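You operate a simulated robot arm through the tools that you are given. There is no shell and no other tool.

You are at the controls of a simulated robot arm. One attempt, no reset.

JOB
Seal the bag of forks and the spoon bag of the same film in one stroke.
Fine: side by side on the sealer tray, the fork bag on the dial's side, mouths under the bar, heat as the chart gives and left there, tray back out with both on it; the other bags stay open where they lie. Where these are worked on the way, their far stop is far enough and under half their travel is too little: sealer tray.

The check looks at the end state, three seconds after you hand in, the way a careful person would. Anything else that was tipped, shoved, dropped, spilled or broken makes it a failure. A push-on lid holds only when it is set on centred and level and pressed home; a screw cap is set on level and turned clockwise until tight.

ROBOT AND FRAMES
A 6-joint arm with a two-finger parallel gripper, fixed in place. Base frame: the origin is at the foot of the arm, x ahead of it, y to its left, z up; the work surface is at about z = 0.8. Units: m, degrees, N and s.
With the tool pointing down near the work surface it reaches from about 0.34 to 0.76 m from the base axis. Its first joint turns from -66.0 to 66.0 degrees. Payload 2.45 kg.
The TCP is the grasp point between the finger pads, 0.024 m short of the fingertips. In the tool frame z runs along the fingers and y along their closing line. Largest opening 0.068 m; finger width 0.017, thickness 0.01; the body of the gripper, 0.04 by 0.07 m, starts 0.041 m behind the TCP.
Orientation is that of the tool frame in the base frame, as a unit quaternion [x, y, z, w]. With the fingers straight down and closing along the base's y, the tool's x points along the base's -x, its y along +y and its z along -z.

CONTROLS
- The arm moves only by the tool play_rows. Its argument "targets" is a list of rows, each an object of numbers (a shift or turn left out is 0, a gripper value left out holds the last): "fingers": the finger opening in m, from 0 to 0.068; "tx", "ty", "tz": the shift along the tool's x, y, z in m; "wx", "wy", "wz": the turn, a rotation vector about the tool's x, y, z in rad. In form: [{"fingers": .., "tx": .., "ty": .., "tz": .., "wx": .., "wy": .., "wz": ..}, ...]. A call has 1 to 20 rows; each row is the pose to reach, as a shift and turn from the pose commanded when the call began, along the tool's axes at that moment. Rows are played at 5 a second. More than 0.05 m and 8.6 degrees between two rows, or a gripper value outside its range, and nothing of the call is played. Where a pose cannot be reached the arm comes as near as it can. A force on the tool above 90 N (or 10 N above the force at the start of the call, whichever is more), or a blocked arm, ends the call early, and 0.2 s more pass. Each finger travels about 0.108 m/s and halts on what it meets, pressing with about 24 N; the grip force reading is that of the motor and also rises with nothing between the fingers. The clock runs only during rows and for 0.2 s after the last one: add rows that repeat a pose to give the fingers time. It gives the time, the measured TCP pose, the force on the tool (base axes), the opening and the grip force at its end, in the units of the frame above (readings bear some noise), with the torque about the TCP (base axes, N m) and any sound that the robot's microphone picked up.
- Cameras (640 x 400 px; columns grow to the right, rows downward): "scene" is fixed at [0.1704, 0.4256, 1.4642]; the picture's right is [-0.65, -0.76, 0.00], its down [-0.54, 0.45, -0.71] and it looks along [0.54, -0.46, -0.70] (base axes); focal length 302 px, centre (320, 200). "wrist" rides on the gripper at [0.084, 0.011, -0.075] in the tool frame; the picture's right is [-0.13, 0.99, 0.00], its down [-0.60, -0.08, -0.79] and it looks along [-0.79, -0.10, 0.61] (tool axes); focal length 251 px, centre (320, 200). There is no depth. A picture from a camera that has moved, and an enlarged one, comes with that camera's place and axes in the base frame and with its lens. The place of the scene camera against the robot may be out by one fixed shift of up to 0.018 m in any direction.
- grab_frame(camera): a new picture of that camera. It takes no simulated time.
- close_up(camera, box): a new picture of the part [left, top, right, bottom] of that camera's present view, enlarged. It takes no simulated time.
- hand_in(): hands the job in; it is judged then, once.

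Nothing tells you positions but the pictures and the camera data. Unless the task says otherwise, let go and move clear before handing in.

The tools are called after "Call:" as a command line: name --argument value ..., lists and objects as JSON in quotes. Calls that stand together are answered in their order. play_rows: Moves the arm, as the interface text tells. Its arguments: {"type":"object","properties":{"targets":{"type":"array","items":{"type":"object","properties":{"fingers":{"type":"number"},"tx":{"type":"number"},"ty":{"type":"number"},"tz":{"type":"number"},"wx":{"type":"number"},"wy":{"type":"number"},"wz":{"type":"number"}}}}},"required":["targets"]} The other tools are called the same way: grab_frame (camera) takes a picture; close_up (camera, box) takes an enlarged picture of a part of a camera's view; hand_in () hands the job in.

At the start:

```text
time: 0.0
ee_pos: [0.4762, -0.017, 1.1574]
tool_rot: [0.001, 1.0, 0.0, 0.001]
wrist_force: [-0.1, 0.2, 0.7]
torque: [0.04, 0.02, -0.02]
finger_gap: 0.0678
gripper_force: 0.0
```

scene: 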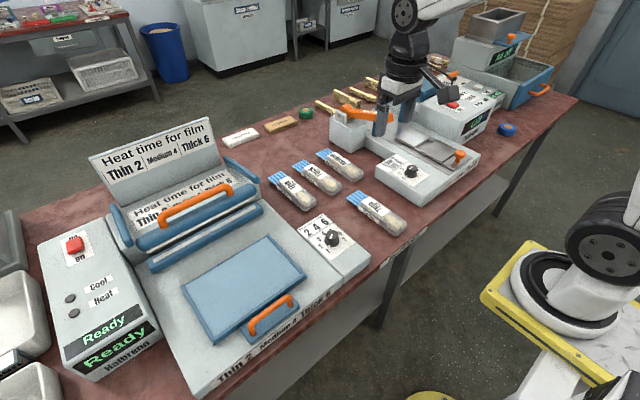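
wrist: 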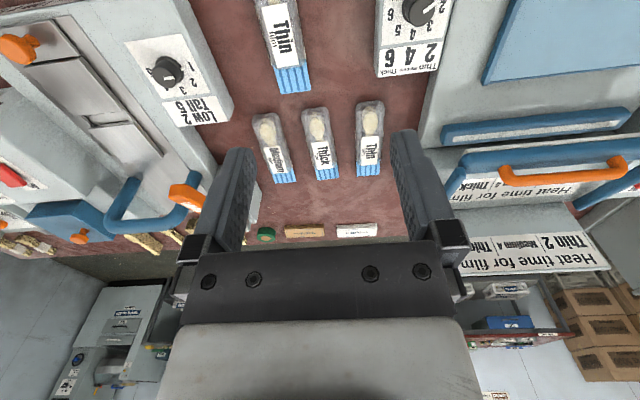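

I see a heat sealer on the left of the scene picture (tray, dial, bar, red switch box), four small bags on the bench, and another machine on the right. I'll take enlarged views to read labels and the layout first.

Call:
close_up --camera "scene" --box '[240, 130, 440, 255]'

Call:
close_up --camera "scene" --box '[80, 120, 380, 310]'

Call:
close_up --camera "scene" --box '[20, 210, 320, 400]'

Call:
close_up --camera "wrist" --box '[220, 0, 460, 150]'

Call:
close_up --camera "wrist" --box '[220, 80, 420, 250]'

Call:
close_up --camera "wrist" --box '[360, 0, 640, 280]'

```text
3.20 times, centred on (340, 192) of scene
camera zoom: at [0.1704, 0.4256, 1.4642], right [-0.65, -0.76, 0.0], down [-0.54, 0.45, -0.71], along [0.54, -0.46, -0.7], focal length 966 px, centre (256, 224)
```

zoom: 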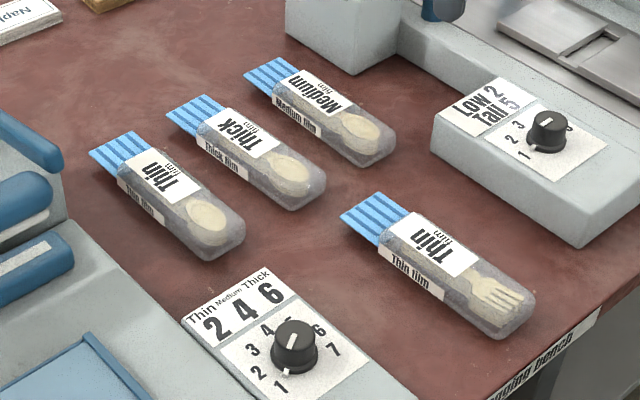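

```text
2.11 times, centred on (230, 215) of scene
camera zoom: at [0.1704, 0.4256, 1.4642], right [-0.65, -0.76, 0.0], down [-0.54, 0.45, -0.71], along [0.54, -0.46, -0.7], focal length 636 px, centre (510, 168)
```

zoom: 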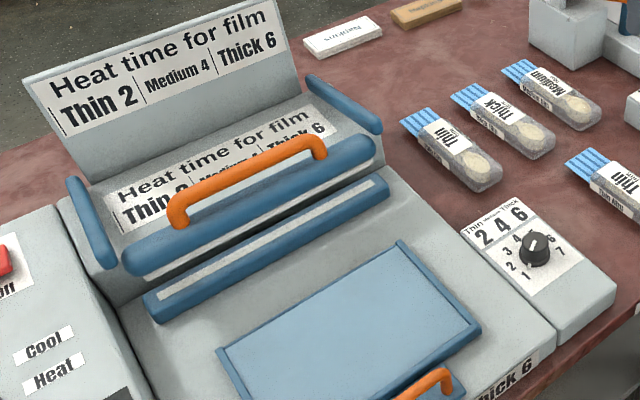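

```text
2.11 times, centred on (170, 305) of scene
camera zoom: at [0.1704, 0.4256, 1.4642], right [-0.65, -0.76, 0.0], down [-0.54, 0.45, -0.71], along [0.54, -0.46, -0.7], focal length 636 px, centre (636, -21)
```

zoom: 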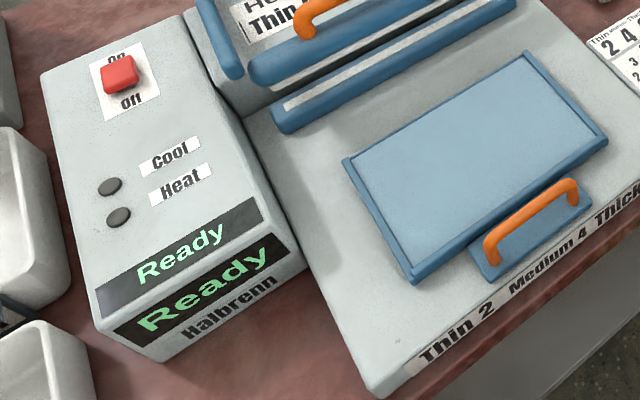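

```text
2.67 times, centred on (340, 75) of wrist
camera zoom: at [0.3916, -0.0065, 1.2319], right [0.13, 0.99, 0.0], down [0.6, -0.08, 0.79], along [0.79, -0.1, -0.61], focal length 670 px, centre (267, 533)
```

zoom: 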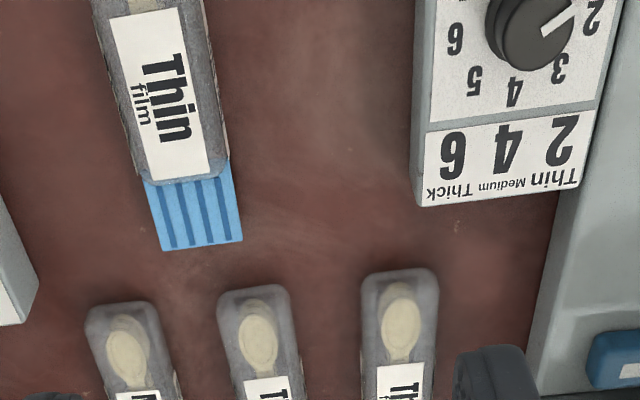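

```text
2.35 times, centred on (320, 165) of wrist
camera zoom: at [0.3916, -0.0065, 1.2319], right [0.13, 0.99, 0.0], down [0.6, -0.08, 0.79], along [0.79, -0.1, -0.61], focal length 592 px, centre (320, 282)
```

zoom: 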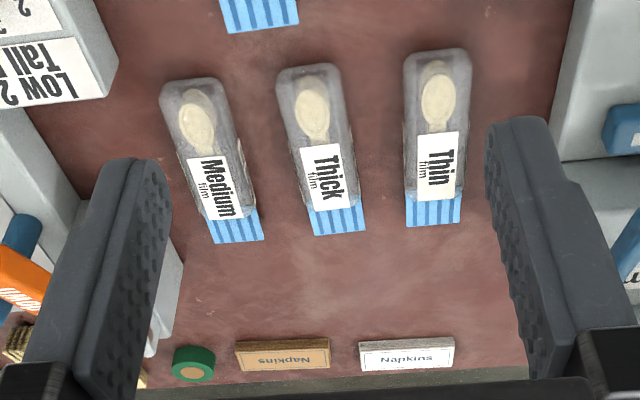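

```text
1.43 times, centred on (500, 140) of wrist
camera zoom: at [0.3916, -0.0065, 1.2319], right [0.13, 0.99, 0.0], down [0.6, -0.08, 0.79], along [0.79, -0.1, -0.61], focal length 359 px, centre (63, 286)
```

zoom: 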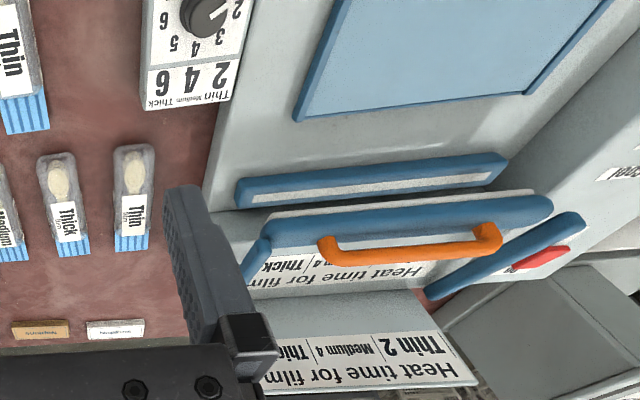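

The fork bag says "Thin", and the left-most spoon bag in the scene view also says "Thin", so Thin → 2 on the chart. I'll look closer at the dial, switch, bar and tray before moving.

Call:
close_up --camera "scene" --box '[290, 205, 380, 265]'

Call:
close_up --camera "wrist" --box '[370, 0, 450, 80]'

Call:
close_up --camera "scene" --box '[40, 220, 160, 300]'

Call:
close_up --camera "scene" --box '[80, 140, 280, 280]'

Call:
close_up --camera "scene" --box '[170, 230, 320, 350]'

Call:
close_up --camera "scene" --box '[320, 60, 560, 210]'

```text
6.67 times, centred on (335, 235) of scene
camera zoom: at [0.1704, 0.4256, 1.4642], right [-0.65, -0.76, 0.0], down [-0.54, 0.45, -0.71], along [0.54, -0.46, -0.7], focal length 2014 px, centre (220, -33)
```

zoom: 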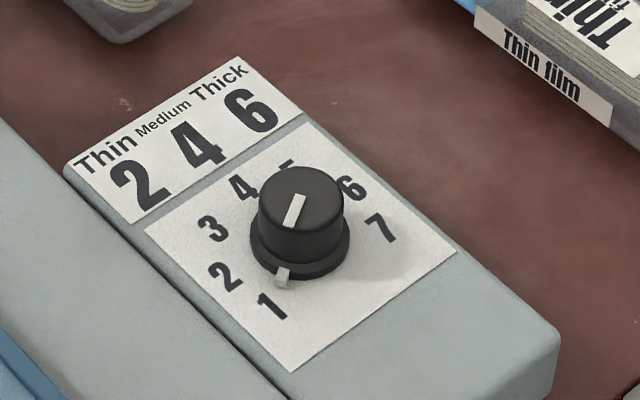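

```text
5.00 times, centred on (410, 40) of wrist
camera zoom: at [0.3916, -0.0065, 1.2319], right [0.13, 0.99, 0.0], down [0.6, -0.08, 0.79], along [0.79, -0.1, -0.61], focal length 1257 px, centre (-130, 1000)
```

zoom: 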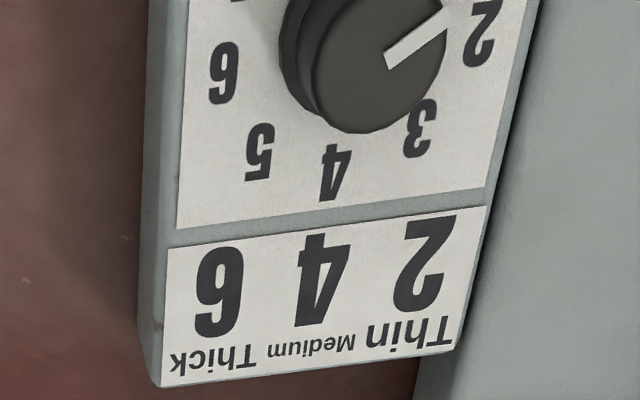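

```text
5.00 times, centred on (100, 260) of scene
camera zoom: at [0.1704, 0.4256, 1.4642], right [-0.65, -0.76, 0.0], down [-0.54, 0.45, -0.71], along [0.54, -0.46, -0.7], focal length 1510 px, centre (1420, -100)
```

zoom: 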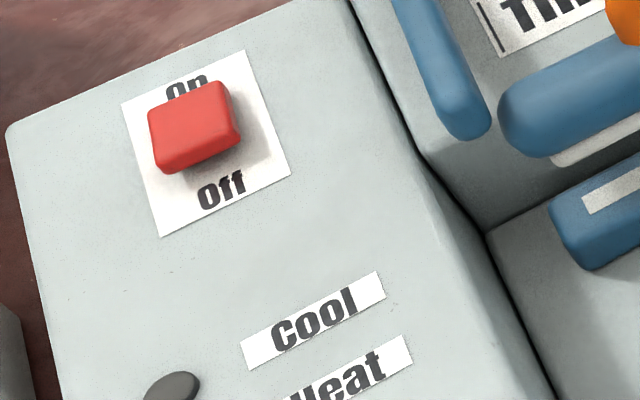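

```text
2.86 times, centred on (180, 210) of scene
camera zoom: at [0.1704, 0.4256, 1.4642], right [-0.65, -0.76, 0.0], down [-0.54, 0.45, -0.71], along [0.54, -0.46, -0.7], focal length 863 px, centre (720, 171)
```

zoom: 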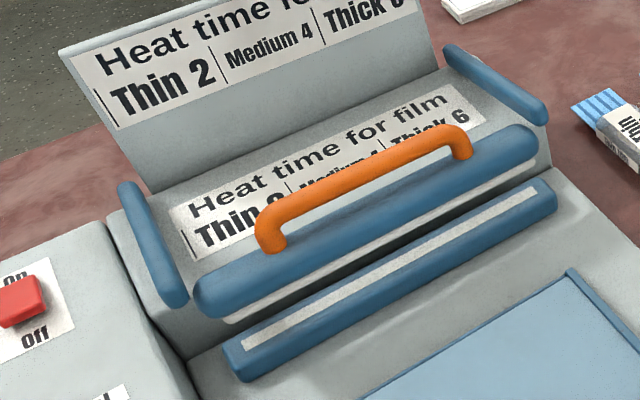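

```text
3.33 times, centred on (245, 290) of scene
camera zoom: at [0.1704, 0.4256, 1.4642], right [-0.65, -0.76, 0.0], down [-0.54, 0.45, -0.71], along [0.54, -0.46, -0.7], focal length 1007 px, centre (570, -100)
```

zoom: 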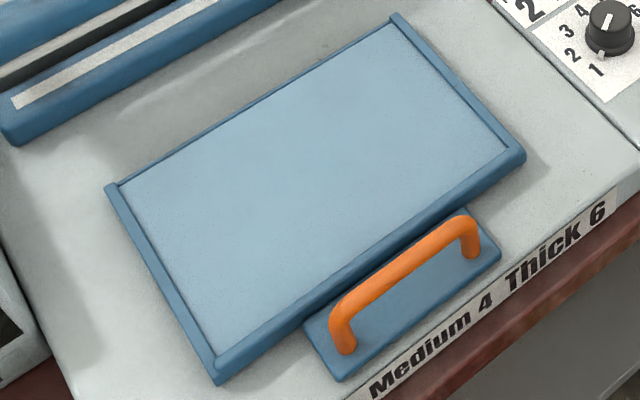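

```text
2.67 times, centred on (440, 135) of scene
camera zoom: at [0.1704, 0.4256, 1.4642], right [-0.65, -0.76, 0.0], down [-0.54, 0.45, -0.71], along [0.54, -0.46, -0.7], focal length 805 px, centre (0, 373)
```

zoom: 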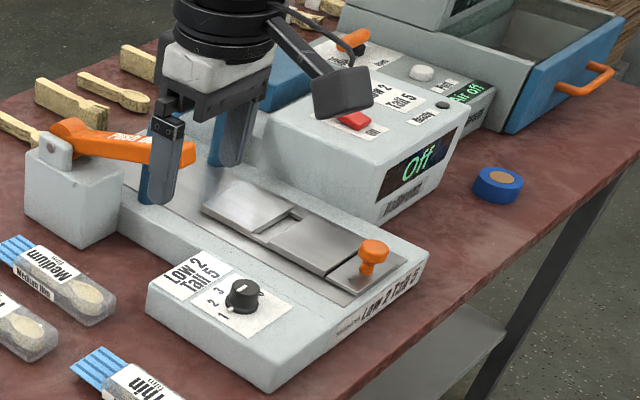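

The dial pointer sits near 1–2, the display says "Ready", and the bar appears to be raised with an orange handle. I'll move the wrist camera to the left and back, high above everything, to survey the sealer.

Call:
play_rows --targets '[{"tx": 0.015, "ty": 0.045, "fingers": 0.068}, {"tx": 0.03, "ty": 0.09}, {"tx": 0.045, "ty": 0.135}, {"tx": 0.06, "ty": 0.18}, {"tx": 0.075, "ty": 0.225}, {"tx": 0.08, "ty": 0.25}, {"tx": 0.08, "ty": 0.25}]'

```text
time: 1.6
ee_pos: [0.3956, 0.232, 1.1566]
tool_rot: [0.0, 1.0, 0.0, 0.0]
wrist_force: [0.7, -0.4, -0.3]
torque: [-0.03, 0.0, -0.03]
finger_gap: 0.0678
gripper_force: 0.0
```

Call:
grab_frame --camera "wrist"

Call:
close_up --camera "wrist" --box '[120, 0, 320, 130]'

Call:
close_up --camera "wrist" --box '[220, 0, 540, 210]'

Call:
grab_frame --camera "scene"

```text
taken
camera wrist: at [0.3118, 0.2432, 1.2313], right [0.13, 0.99, 0.0], down [0.6, -0.08, 0.79], along [0.79, -0.1, -0.61], focal length 251 px, centre (320, 200)
```

wrist: 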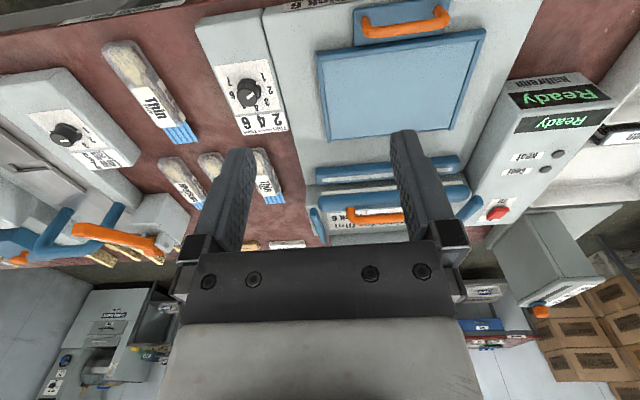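

```text
3.08 times, centred on (220, 65) of wrist
camera zoom: at [0.3118, 0.2432, 1.2313], right [0.13, 0.99, 0.0], down [0.6, -0.08, 0.79], along [0.79, -0.1, -0.61], focal length 774 px, centre (628, 615)
```

zoom: 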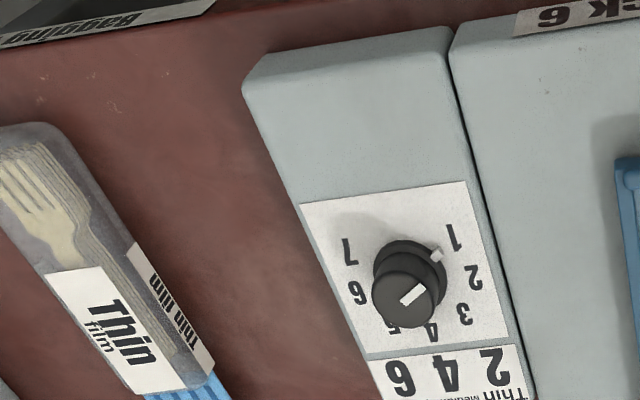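

```text
1.90 times, centred on (380, 105) of wrist
camera zoom: at [0.3118, 0.2432, 1.2313], right [0.13, 0.99, 0.0], down [0.6, -0.08, 0.79], along [0.79, -0.1, -0.61], focal length 479 px, centre (206, 381)
```

zoom: 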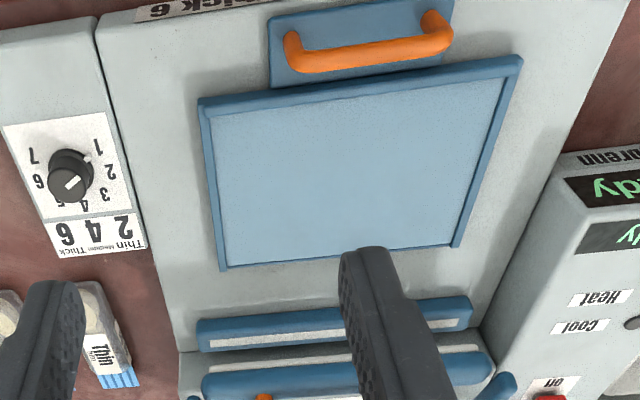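

```text
taken
```

scene: 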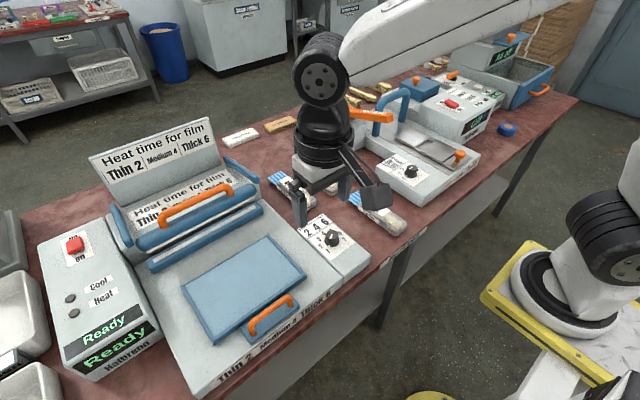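

The dial tab appears to be near 1, with numbers increasing clockwise from above. I'll move lower with the dial in front of the wrist camera so I can triangulate its position and read the pointer exactly.

Call:
play_rows --targets '[{"tx": 0.007, "ty": -0.026, "tz": 0.031}, {"tx": 0.014, "ty": -0.052, "tz": 0.062}, {"tx": 0.021, "ty": -0.078, "tz": 0.093}, {"tx": 0.028, "ty": -0.104, "tz": 0.124}, {"tx": 0.036, "ty": -0.132, "tz": 0.157}, {"tx": 0.036, "ty": -0.132, "tz": 0.157}]'

Call:
grab_frame --camera "wrist"

Call:
close_up --camera "wrist" --box '[220, 80, 420, 230]'

Call:
grab_frame --camera "scene"

```text
time: 3.0
ee_pos: [0.3594, 0.0989, 0.998]
tool_rot: [0.0, 1.0, 0.0, 0.001]
wrist_force: [0.6, 0.3, -0.4]
torque: [-0.01, 0.01, 0.01]
finger_gap: 0.0681
gripper_force: 0.1
```

```text
taken
camera wrist: at [0.2756, 0.1104, 1.0741], right [0.13, 0.99, 0.0], down [0.6, -0.08, 0.79], along [0.79, -0.1, -0.61], focal length 251 px, centre (320, 200)
```

wrist: 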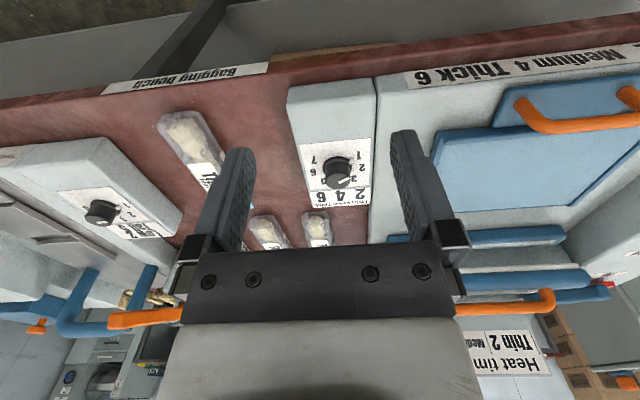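

```text
2.67 times, centred on (320, 155) of wrist
camera zoom: at [0.2756, 0.1104, 1.0741], right [0.13, 0.99, 0.0], down [0.6, -0.08, 0.79], along [0.79, -0.1, -0.61], focal length 670 px, centre (320, 320)
```

zoom: 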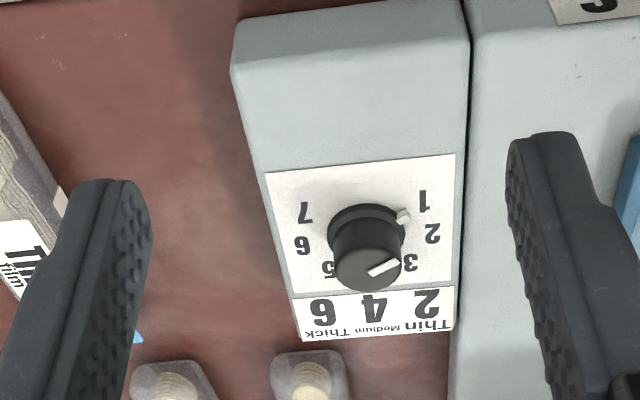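

```text
taken
```

scene: 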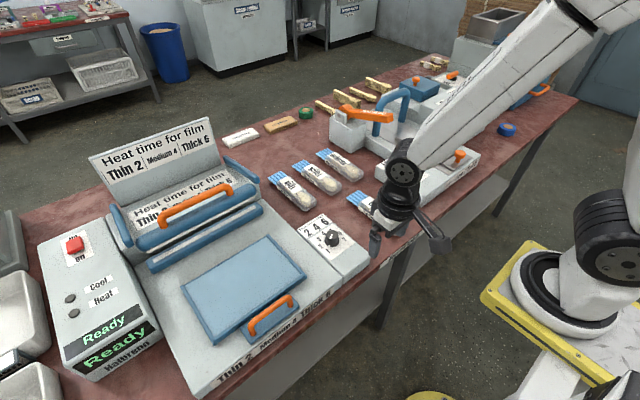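

Triangulating two wrist views puts the dial knob axis at about (0.502, 0.104), panel z≈0.845, knob top z≈0.872, and the pointer tab is at 1 (numbers ~40° apart). I'll go above the knob, straddle it and check alignment.

Call:
play_rows --targets '[{"tx": -0.04, "ty": 0.001, "tz": 0.015}, {"tx": -0.08, "ty": 0.002, "tz": 0.03}, {"tx": -0.12, "ty": 0.004, "tz": 0.045}, {"tx": -0.1424, "ty": 0.0046, "tz": 0.07}, {"tx": -0.1424, "ty": 0.0046, "tz": 0.085}, {"tx": -0.1424, "ty": 0.0046, "tz": 0.085}]'

Call:
grab_frame --camera "wrist"

Call:
close_up --camera "scene" --box '[270, 170, 400, 260]'

```text
time: 4.4
ee_pos: [0.5024, 0.1047, 0.9147]
tool_rot: [-0.001, 1.0, 0.0, 0.001]
wrist_force: [0.3, -0.5, 0.4]
torque: [-0.01, -0.01, -0.02]
finger_gap: 0.068
gripper_force: 0.0
```

```text
taken
camera wrist: at [0.4181, 0.1155, 0.9896], right [0.13, 0.99, 0.0], down [0.6, -0.08, 0.79], along [0.79, -0.1, -0.61], focal length 251 px, centre (320, 200)
```

wrist: 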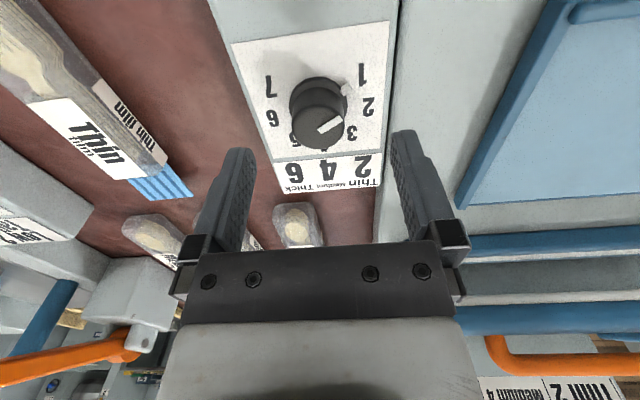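

```text
4.44 times, centred on (335, 215) of scene
camera zoom: at [0.1704, 0.4256, 1.4642], right [-0.65, -0.76, 0.0], down [-0.54, 0.45, -0.71], along [0.54, -0.46, -0.7], focal length 1342 px, centre (253, 133)
```

zoom: 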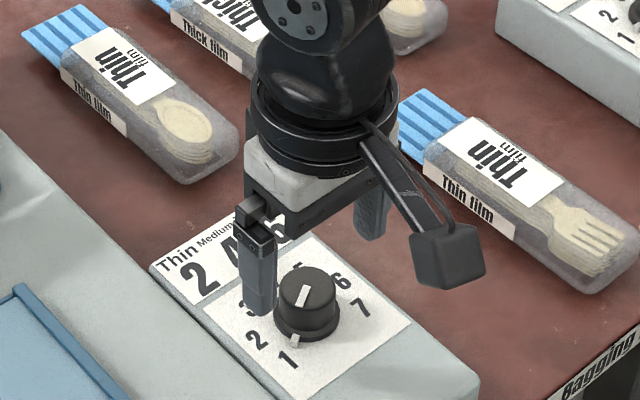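

The knob is centred between the fingers. I'll go down so the tips stop just above the panel and close gently on the knob.

Call:
play_rows --targets '[{"tz": 0.018}, {"tz": 0.036}, {"tz": 0.036, "fingers": 0.045}, {"tz": 0.036, "fingers": 0.03}, {"tz": 0.036, "fingers": 0.02}, {"tz": 0.036, "fingers": 0.02}]'

Call:
close_up --camera "scene" --box '[270, 170, 400, 260]'

Call:
grab_frame --camera "wrist"

```text
time: 5.8
ee_pos: [0.5025, 0.1058, 0.8786]
tool_rot: [0.0, 1.0, 0.001, 0.0]
wrist_force: [0.1, -18.9, 2.5]
torque: [-0.5, 0.21, -0.11]
finger_gap: 0.0349
gripper_force: 9.2
```

```text
4.44 times, centred on (335, 215) of scene
camera zoom: at [0.1704, 0.4251, 1.4644], right [-0.65, -0.76, 0.0], down [-0.54, 0.45, -0.71], along [0.54, -0.46, -0.7], focal length 1342 px, centre (253, 133)
```

zoom: 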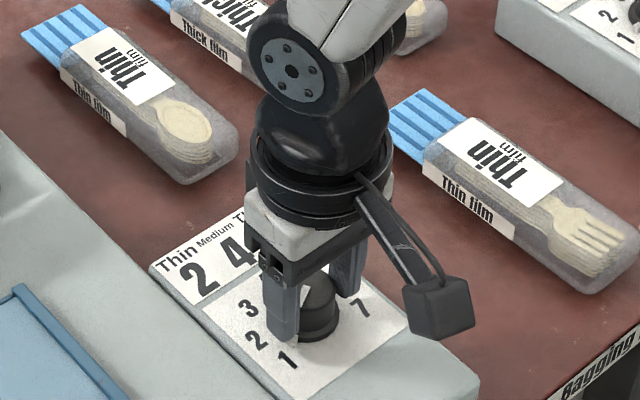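

```text
taken
camera wrist: at [0.4182, 0.1153, 0.9533], right [0.13, 0.99, 0.0], down [0.6, -0.08, 0.79], along [0.79, -0.1, -0.61], focal length 251 px, centre (320, 200)
```

wrist: 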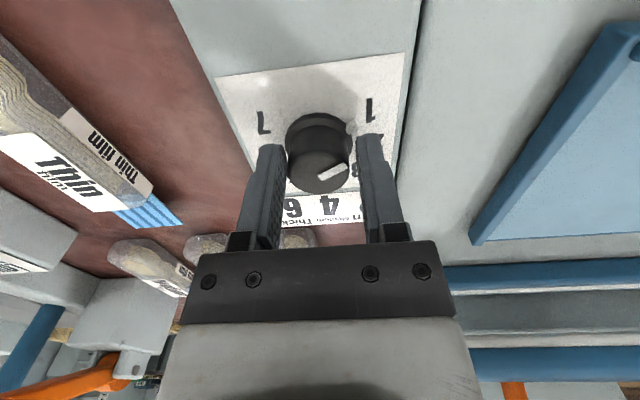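

The closing left a sideways force of about −19 N in y, so the knob is a couple of millimetres toward +y. I'll shift to centre it before turning.

Call:
play_rows --targets '[{"ty": 0.0015, "fingers": 0.02}, {"ty": 0.0025, "fingers": 0.02}, {"ty": 0.0025, "fingers": 0.02}]'

```text
time: 6.6
ee_pos: [0.5017, 0.1067, 0.8767]
tool_rot: [0.001, 1.0, 0.0, -0.002]
wrist_force: [-0.5, -24.9, -0.3]
torque: [-0.66, 0.17, -0.18]
finger_gap: 0.0401
gripper_force: 12.2
```

Wrong way: the force grew, so it is the −y finger that bears. I'll shift back toward −y.

Call:
play_rows --targets '[{"ty": -0.0015, "fingers": 0.02}, {"ty": -0.003, "fingers": 0.02}, {"ty": -0.0045, "fingers": 0.02}, {"ty": -0.0045, "fingers": 0.02}]'

```text
time: 7.6
ee_pos: [0.5019, 0.103, 0.8781]
tool_rot: [0.0, 1.0, 0.001, 0.001]
wrist_force: [0.3, -15.5, -6.1]
torque: [-0.29, 0.07, -0.14]
finger_gap: 0.0325
gripper_force: 7.7
```

Call:
play_rows --targets '[{"ty": -0.001, "fingers": 0.02}, {"ty": -0.002, "fingers": 0.02}, {"ty": -0.002, "fingers": 0.02}]'

Call:
close_up --camera "wrist" --box '[230, 80, 420, 230]'

```text
time: 8.4
ee_pos: [0.5016, 0.1025, 0.8782]
tool_rot: [-0.001, 1.0, 0.001, 0.001]
wrist_force: [0.1, 7.5, -8.6]
torque: [0.23, 0.6, 0.09]
finger_gap: 0.031
gripper_force: 44.5
```

```text
2.67 times, centred on (325, 155) of wrist
camera zoom: at [0.4181, 0.1132, 0.9537], right [0.13, 0.99, 0.0], down [0.6, -0.08, 0.79], along [0.79, -0.1, -0.61], focal length 670 px, centre (307, 320)
```

zoom: 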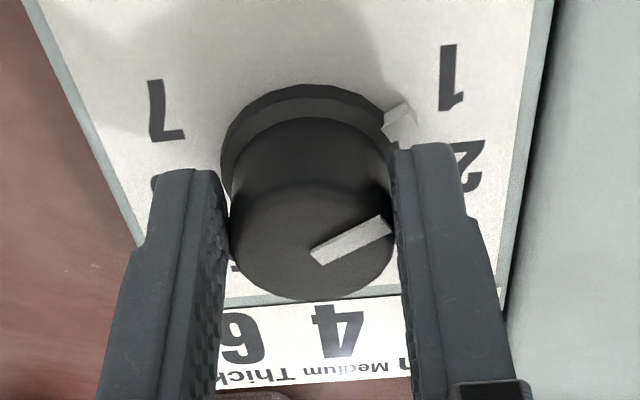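

Now both pads hold the knob (gap 0.031 m). I'll turn 40° clockwise from above (positive about the tool's z).

Call:
play_rows --targets '[{"wz": 0.12}, {"wz": 0.24}, {"wz": 0.36}, {"wz": 0.48}, {"wz": 0.6}, {"wz": 0.698}, {"wz": 0.698}]'

Call:
close_up --camera "wrist" --box '[230, 80, 420, 230]'

Call:
close_up --camera "scene" --box '[270, 190, 400, 280]'

```text
time: 10.0
ee_pos: [0.5053, 0.1021, 0.8795]
tool_rot: [0.343, 0.94, 0.002, 0.004]
wrist_force: [13.4, 18.1, 8.8]
torque: [0.52, -0.44, 0.09]
finger_gap: 0.038
gripper_force: 11.1
```

```text
2.67 times, centred on (325, 155) of wrist
camera zoom: at [0.4471, 0.1644, 0.9548], right [0.74, 0.68, 0.01], down [0.4, -0.45, 0.8], along [0.54, -0.58, -0.61], focal length 670 px, centre (307, 320)
```

zoom: 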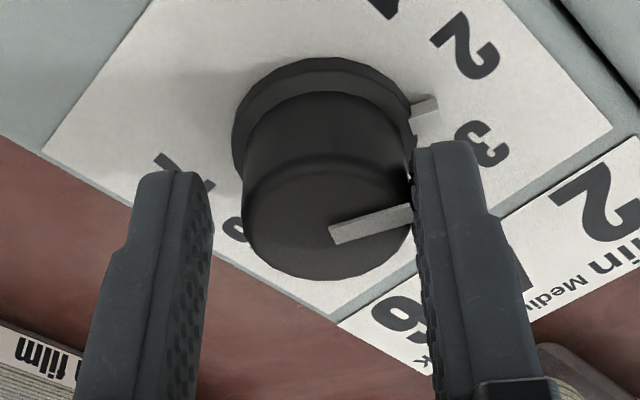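

```text
4.44 times, centred on (335, 235) of scene
camera zoom: at [0.1706, 0.426, 1.4641], right [-0.65, -0.76, 0.0], down [-0.54, 0.45, -0.71], along [0.54, -0.46, -0.7], focal length 1342 px, centre (253, 44)
```

zoom: 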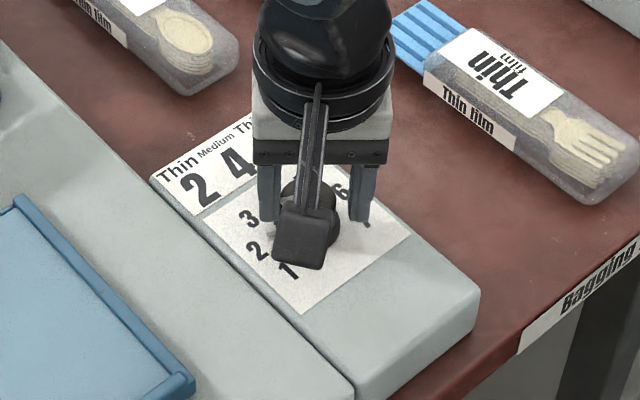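

The knob turned, but the grip has shifted off-centre. I'll open, rise a bit and read where the pointer actually is.

Call:
play_rows --targets '[{"fingers": 0.055}, {"fingers": 0.065}, {"tz": -0.03}, {"tz": -0.06}, {"tz": -0.06}]'

Call:
grab_frame --camera "wrist"

Call:
close_up --camera "wrist" --box '[240, 50, 410, 180]'

Call:
close_up --camera "scene" --box '[290, 205, 380, 265]'

```text
time: 11.2
ee_pos: [0.5026, 0.099, 0.9387]
tool_rot: [0.342, 0.94, 0.001, 0.001]
wrist_force: [0.2, -0.3, -0.2]
torque: [-0.01, -0.03, 0.02]
finger_gap: 0.0653
gripper_force: 0.0
```

```text
taken
camera wrist: at [0.4455, 0.163, 1.0145], right [0.74, 0.68, 0.0], down [0.41, -0.45, 0.79], along [0.54, -0.58, -0.61], focal length 251 px, centre (320, 200)
```

wrist: 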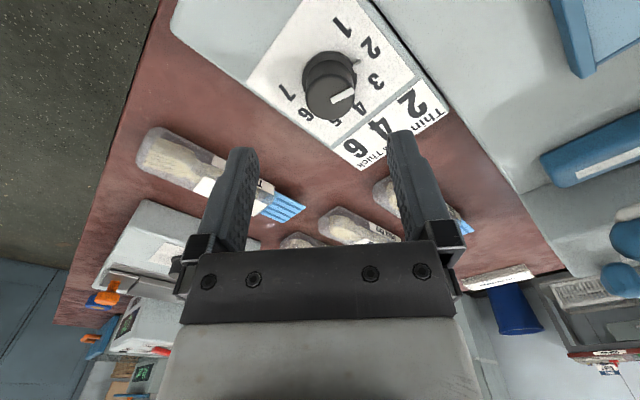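

```text
3.08 times, centred on (325, 115) of wrist
camera zoom: at [0.4455, 0.163, 1.0145], right [0.74, 0.68, 0.0], down [0.41, -0.45, 0.79], along [0.54, -0.58, -0.61], focal length 774 px, centre (305, 462)
```

zoom: 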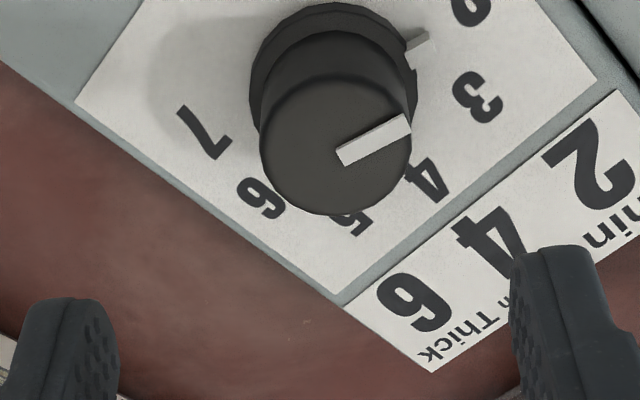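

```text
6.67 times, centred on (335, 235) of scene
camera zoom: at [0.1704, 0.4256, 1.4642], right [-0.65, -0.76, 0.0], down [-0.54, 0.45, -0.71], along [0.54, -0.46, -0.7], focal length 2014 px, centre (220, -33)
```

zoom: 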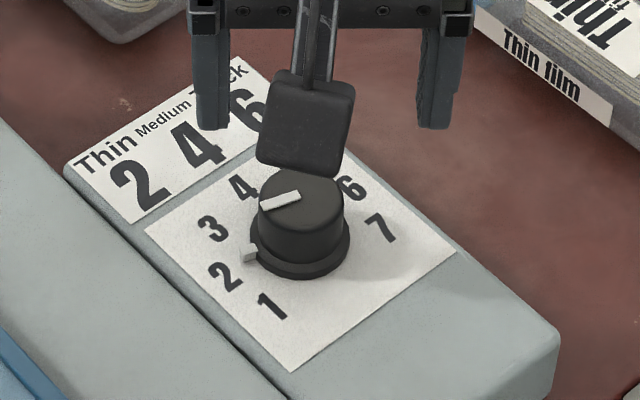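

The pointer now reads about 2.2 (a 50° turn instead of 40°), because the knob axis is a few millimetres farther in x than I gripped. I'll turn the gripper to close along x, centre on the knob, and turn back a little.

Call:
play_rows --targets '[{"wz": 0.125, "fingers": 0.06}, {"wz": 0.25}, {"wz": 0.375}, {"wz": 0.5, "tx": -0.0012, "ty": 0.0035}, {"wz": 0.625, "tx": -0.0012, "ty": 0.0035}, {"wz": 0.75, "tx": -0.0012, "ty": 0.0035}, {"wz": 0.873, "tx": -0.0012, "ty": 0.0035}, {"wz": 0.873, "tx": -0.0012, "ty": 0.0035}]'

Call:
grab_frame --camera "wrist"

Call:
close_up --camera "wrist" --box '[240, 30, 410, 180]'

Call:
close_up --camera "scene" --box '[305, 215, 365, 260]'

```text
time: 13.0
ee_pos: [0.5057, 0.1022, 0.9376]
tool_rot: [0.708, 0.706, 0.0, 0.0]
wrist_force: [0.1, -0.5, 0.2]
torque: [0.01, 0.01, 0.01]
finger_gap: 0.06
gripper_force: 0.0
```

```text
taken
camera wrist: at [0.5162, 0.1868, 1.0141], right [0.99, -0.13, 0.0], down [-0.08, -0.6, 0.79], along [-0.1, -0.79, -0.61], focal length 251 px, centre (320, 200)
```

wrist: 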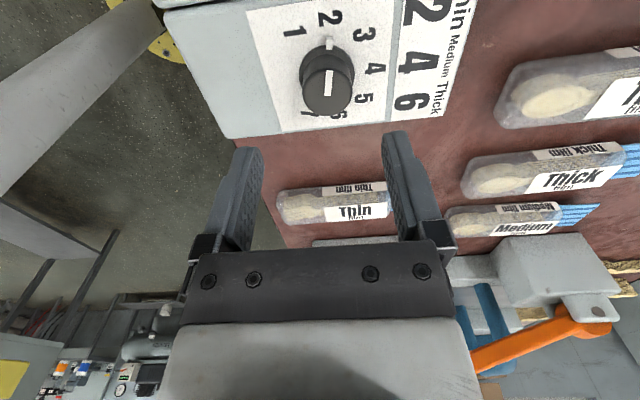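

```text
2.67 times, centred on (325, 105) of wrist
camera zoom: at [0.5162, 0.1868, 1.0141], right [0.99, -0.13, 0.0], down [-0.08, -0.6, 0.79], along [-0.1, -0.79, -0.61], focal length 670 px, centre (307, 453)
```

zoom: 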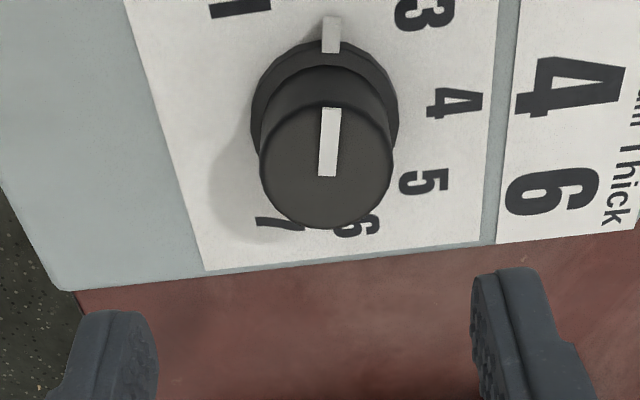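

```text
8.89 times, centred on (335, 238) of scene
camera zoom: at [0.1704, 0.4256, 1.4642], right [-0.65, -0.76, 0.0], down [-0.54, 0.45, -0.71], along [0.54, -0.46, -0.7], focal length 2685 px, centre (187, -133)
```

zoom: 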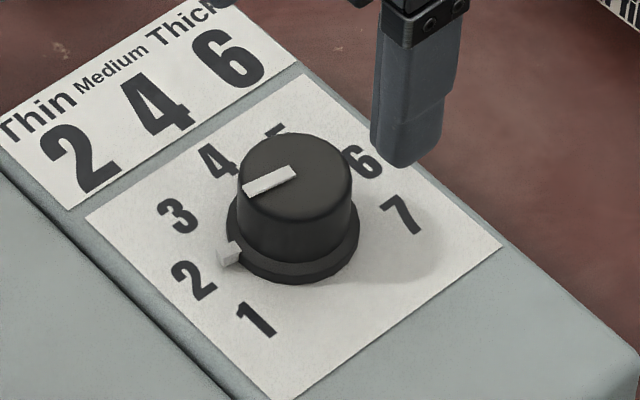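

From this side the pointer looks very close to 2. I'll enlarge this view to measure it properly.

Call:
close_up --camera "wrist" --box '[270, 0, 400, 120]'

```text
3.33 times, centred on (335, 60) of wrist
camera zoom: at [0.5162, 0.1868, 1.0141], right [0.99, -0.13, 0.0], down [-0.08, -0.6, 0.79], along [-0.1, -0.79, -0.61], focal length 838 px, centre (270, 667)
```

zoom: 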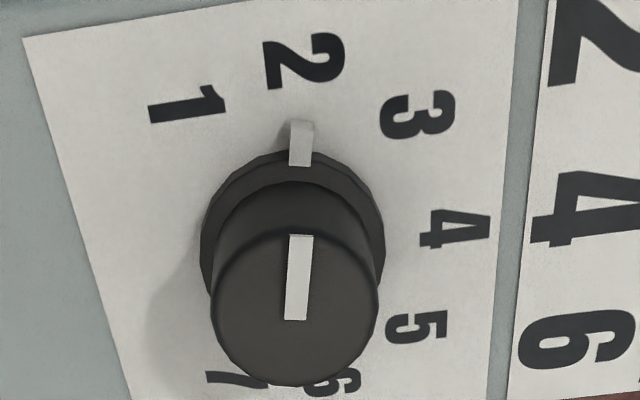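

Measured in this view the "2" is at 81° and the pointer tab at 81°, so the dial is at 2. Its true axis is about (0.510, 0.103). Next I'll survey the bags from this sideways camera orientation to get their x and widths.

Call:
play_rows --targets '[{"tz": -0.04, "ty": 0.015}, {"tz": -0.08, "ty": 0.035, "tx": 0.003}, {"tz": -0.11, "ty": 0.055, "tx": 0.007}, {"tz": -0.11, "ty": 0.055, "tx": 0.007}]'

Call:
grab_frame --camera "wrist"

Call:
close_up --camera "wrist" --box '[220, 70, 420, 220]'

Call:
close_up --camera "wrist" --box '[360, 40, 600, 200]'

```text
time: 14.0
ee_pos: [0.56, 0.1097, 1.0495]
tool_rot: [0.707, 0.707, 0.0, -0.001]
wrist_force: [-0.6, 0.5, -0.4]
torque: [-0.01, 0.0, 0.01]
finger_gap: 0.06
gripper_force: 0.1
```

```text
taken
camera wrist: at [0.5704, 0.1944, 1.1244], right [0.99, -0.13, 0.0], down [-0.08, -0.6, 0.79], along [-0.1, -0.79, -0.61], focal length 251 px, centre (320, 200)
```

wrist: 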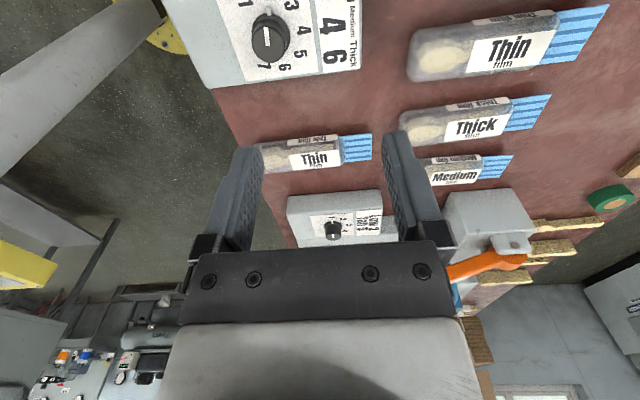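

```text
2.67 times, centred on (320, 145) of wrist
camera zoom: at [0.5704, 0.1944, 1.1244], right [0.99, -0.13, 0.0], down [-0.08, -0.6, 0.79], along [-0.1, -0.79, -0.61], focal length 670 px, centre (320, 347)
```

zoom: 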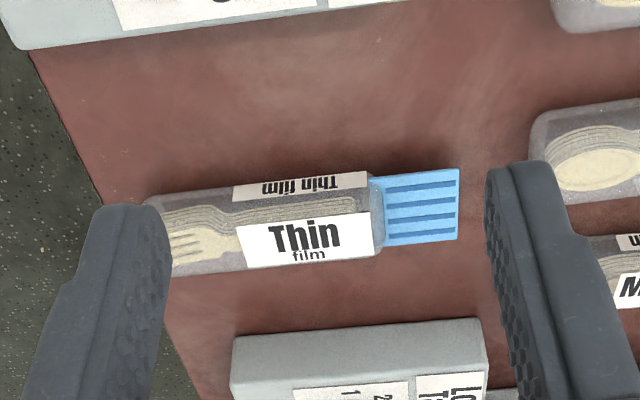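

```text
2.50 times, centred on (480, 120) of wrist
camera zoom: at [0.5704, 0.1944, 1.1244], right [0.99, -0.13, 0.0], down [-0.08, -0.6, 0.79], along [-0.1, -0.79, -0.61], focal length 629 px, centre (-80, 400)
```

zoom: 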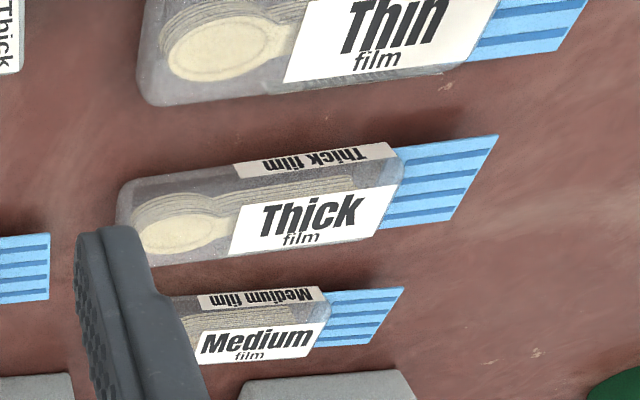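

The fork bag is a box about 0.135 × 0.05 × 0.025 m, body x 0.432–0.567, y −0.105…−0.054, with its mouth reaching x≈0.619. Now I'll swing the wrist around to look toward +y to measure the tray, jaw and bar accurately.

Call:
play_rows --targets '[{"wz": -0.14}, {"wz": -0.28}, {"wz": -0.42}, {"wz": -0.56}, {"wz": -0.7}, {"wz": -0.84}, {"wz": -0.98}, {"wz": -1.12}, {"wz": -1.26}, {"wz": -1.4}, {"wz": -1.5708}, {"wz": -1.5708}]'

Call:
play_rows --targets '[{"wz": -0.14}, {"wz": -0.28}, {"wz": -0.42}, {"wz": -0.56}, {"wz": -0.7}, {"wz": -0.84}, {"wz": -0.98}, {"wz": -1.12}, {"wz": -1.26}, {"wz": -1.4}, {"wz": -1.5}, {"wz": -1.5708}]'

```text
refused: row 11 steps farther than a row can; nothing moved
```

```text
time: 16.6
ee_pos: [0.5614, 0.1106, 1.0477]
tool_rot: [-0.002, 1.0, 0.0, 0.001]
wrist_force: [0.3, -0.5, 0.5]
torque: [-0.02, -0.03, 0.01]
finger_gap: 0.0598
gripper_force: 0.1
```

Call:
play_rows --targets '[{"wz": -0.14}, {"wz": -0.28}, {"wz": -0.42}, {"wz": -0.56}, {"wz": -0.7}, {"wz": -0.84}, {"wz": -0.98}, {"wz": -1.12}, {"wz": -1.26}, {"wz": -1.4}, {"wz": -1.5}, {"wz": -1.5708}]'

Call:
grab_frame --camera "wrist"

Call:
close_up --camera "wrist" --box '[80, 40, 360, 220]'

Call:
close_up --camera "wrist" --box '[320, 40, 600, 220]'

```text
time: 19.2
ee_pos: [0.5602, 0.1094, 1.049]
tool_rot: [0.707, -0.707, 0.001, -0.001]
wrist_force: [-0.5, 0.0, -0.2]
torque: [0.0, 0.03, -0.01]
finger_gap: 0.06
gripper_force: 0.0
```

```text
taken
camera wrist: at [0.5494, 0.0258, 1.1242], right [-0.99, 0.13, 0.0], down [0.08, 0.6, 0.79], along [0.1, 0.79, -0.61], focal length 251 px, centre (320, 200)
```

wrist: 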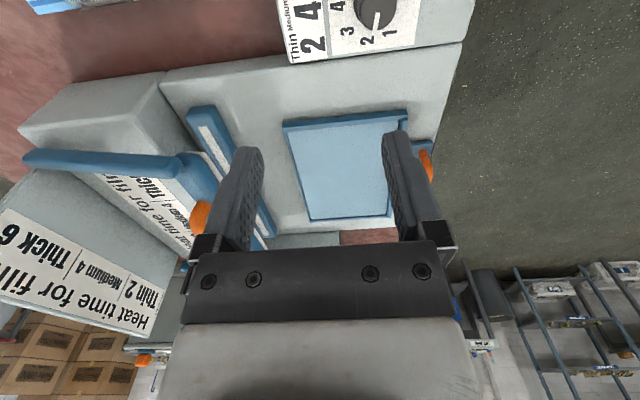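

```text
2.22 times, centred on (220, 130) of wrist
camera zoom: at [0.5494, 0.0258, 1.1242], right [-0.99, 0.13, 0.0], down [0.08, 0.6, 0.79], along [0.1, 0.79, -0.61], focal length 559 px, centre (542, 356)
```

zoom: 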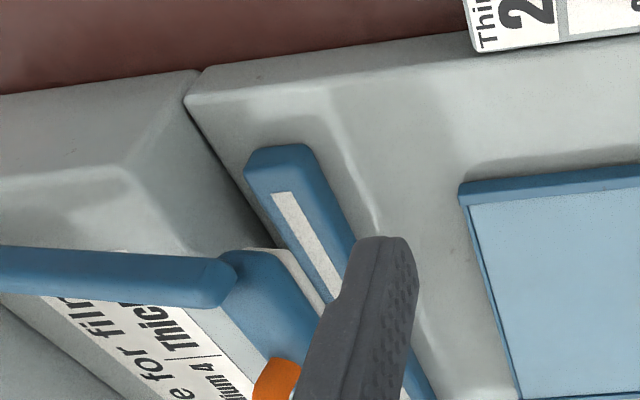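

```text
2.22 times, centred on (460, 130) of wrist
camera zoom: at [0.5494, 0.0258, 1.1242], right [-0.99, 0.13, 0.0], down [0.08, 0.6, 0.79], along [0.1, 0.79, -0.61], focal length 559 px, centre (9, 356)
```

zoom: 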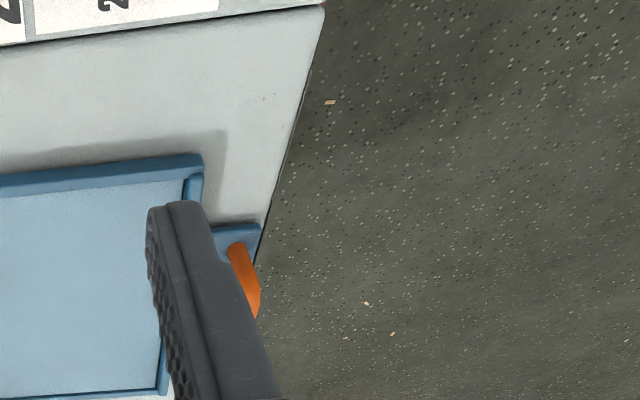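

The tray lies at about x 0.466–0.621, y 0.219–0.444; the lower jaw's strip is near x≈0.716. I'll go back to the straight orientation, low and close in front of the tray, to see floor height, jaw and bar gap.

Call:
play_rows --targets '[{"wz": 0.14, "tx": -0.02, "ty": 0.016, "tz": 0.006}, {"wz": 0.28, "tx": -0.04, "ty": 0.032, "tz": 0.012}, {"wz": 0.42, "tx": -0.06, "ty": 0.048, "tz": 0.018}, {"wz": 0.56, "tx": -0.08, "ty": 0.064, "tz": 0.024}, {"wz": 0.7, "tx": -0.1, "ty": 0.08, "tz": 0.03}, {"wz": 0.84, "tx": -0.12, "ty": 0.096, "tz": 0.036}, {"wz": 0.98, "tx": -0.14, "ty": 0.112, "tz": 0.042}, {"wz": 1.12, "tx": -0.16, "ty": 0.128, "tz": 0.048}, {"wz": 1.26, "tx": -0.18, "ty": 0.144, "tz": 0.054}, {"wz": 1.4, "tx": -0.2, "ty": 0.16, "tz": 0.06}, {"wz": 1.5, "tx": -0.21, "ty": 0.172, "tz": 0.066}, {"wz": 1.5708, "tx": -0.22, "ty": 0.18, "tz": 0.07}, {"wz": 1.5708, "tx": -0.22, "ty": 0.18, "tz": 0.07}]'

Call:
grab_frame --camera "wrist"

Call:
close_up --camera "wrist" --box '[160, 40, 480, 240]'

Call:
close_up --camera "scene" --box '[80, 160, 340, 320]'

```text
time: 22.0
ee_pos: [0.3801, 0.3308, 0.9777]
tool_rot: [0.002, 1.0, 0.0, 0.0]
wrist_force: [-0.4, -1.0, 0.0]
torque: [0.01, 0.01, 0.0]
finger_gap: 0.0604
gripper_force: 0.0
```

```text
taken
camera wrist: at [0.2961, 0.3413, 1.0538], right [0.13, 0.99, 0.0], down [0.6, -0.08, 0.79], along [0.79, -0.1, -0.61], focal length 251 px, centre (320, 200)
```

wrist: 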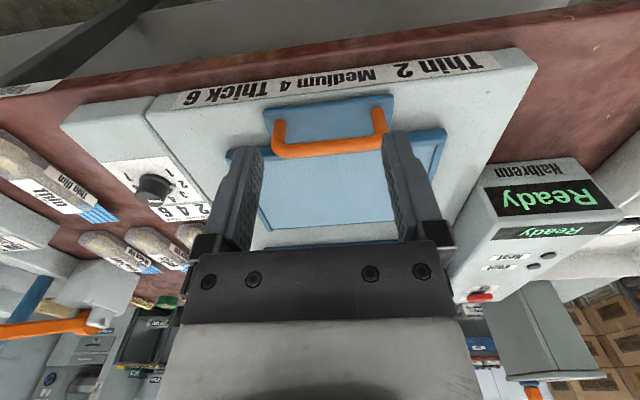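

```text
2.00 times, centred on (320, 140) of wrist
camera zoom: at [0.2961, 0.3413, 1.0538], right [0.13, 0.99, 0.0], down [0.6, -0.08, 0.79], along [0.79, -0.1, -0.61], focal length 503 px, centre (320, 320)
```

zoom: 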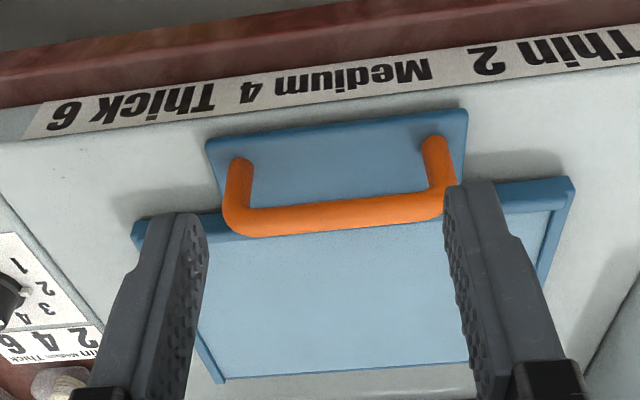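

```text
2.46 times, centred on (210, 240) of scene
camera zoom: at [0.1704, 0.4256, 1.4642], right [-0.65, -0.76, 0.0], down [-0.54, 0.45, -0.71], along [0.54, -0.46, -0.7], focal length 744 px, centre (591, 102)
```

zoom: 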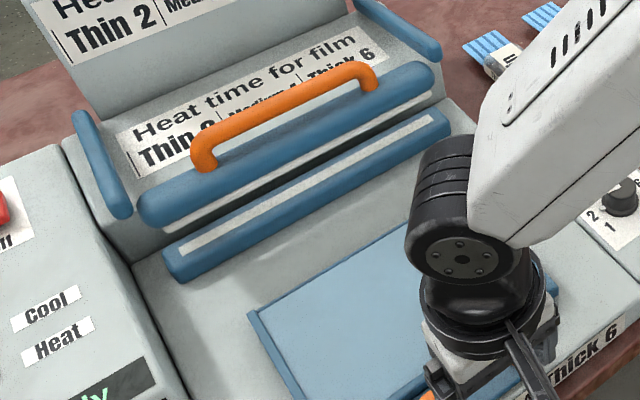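

The tray handle is a bar along y at about x≈0.437, z≈0.887, and the bar stands raised above the jaw. Now I'll fetch the fork bag: move above its body centre at about (0.50, −0.080) with the fingers fully open.

Call:
play_rows --targets '[{"tx": -0.012, "ty": -0.041, "tz": 0.0, "fingers": 0.068}, {"tx": -0.024, "ty": -0.082, "tz": 0.0}, {"tx": -0.036, "ty": -0.123}, {"tx": -0.048, "ty": -0.164}, {"tx": -0.06, "ty": -0.205}, {"tx": -0.072, "ty": -0.246}, {"tx": -0.084, "ty": -0.287}, {"tx": -0.096, "ty": -0.328, "tz": 0.01}, {"tx": -0.108, "ty": -0.369, "tz": 0.02}, {"tx": -0.12, "ty": -0.41, "tz": 0.029}, {"tx": -0.12, "ty": -0.41, "tz": 0.029}]'

Call:
grab_frame --camera "wrist"

Call:
close_up --camera "wrist" --box '[220, 40, 440, 240]'

Call:
close_up --camera "scene" --box '[320, 150, 450, 250]'

```text
time: 24.4
ee_pos: [0.5009, -0.0805, 0.9486]
tool_rot: [0.0, 1.0, 0.001, 0.0]
wrist_force: [-0.3, -0.5, 0.0]
torque: [0.01, 0.01, 0.02]
finger_gap: 0.0681
gripper_force: 0.0
```

```text
taken
camera wrist: at [0.417, -0.0689, 1.0242], right [0.13, 0.99, 0.0], down [0.6, -0.08, 0.79], along [0.79, -0.1, -0.61], focal length 251 px, centre (320, 200)
```

wrist: 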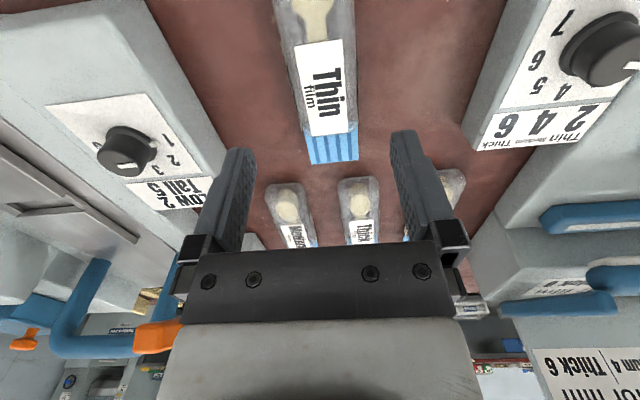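

```text
2.00 times, centred on (330, 140) of wrist
camera zoom: at [0.417, -0.0689, 1.0242], right [0.13, 0.99, 0.0], down [0.6, -0.08, 0.79], along [0.79, -0.1, -0.61], focal length 503 px, centre (300, 320)
```

zoom: 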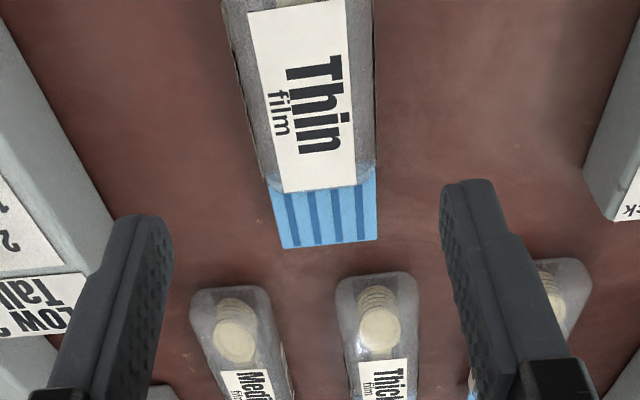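

```text
4.00 times, centred on (385, 200) of scene
camera zoom: at [0.1704, 0.4255, 1.4642], right [-0.65, -0.76, 0.0], down [-0.54, 0.45, -0.71], along [0.54, -0.46, -0.7], focal length 1208 px, centre (60, 200)
```

zoom: 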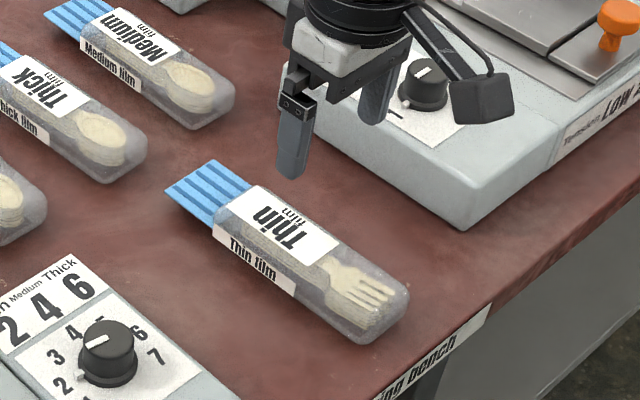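

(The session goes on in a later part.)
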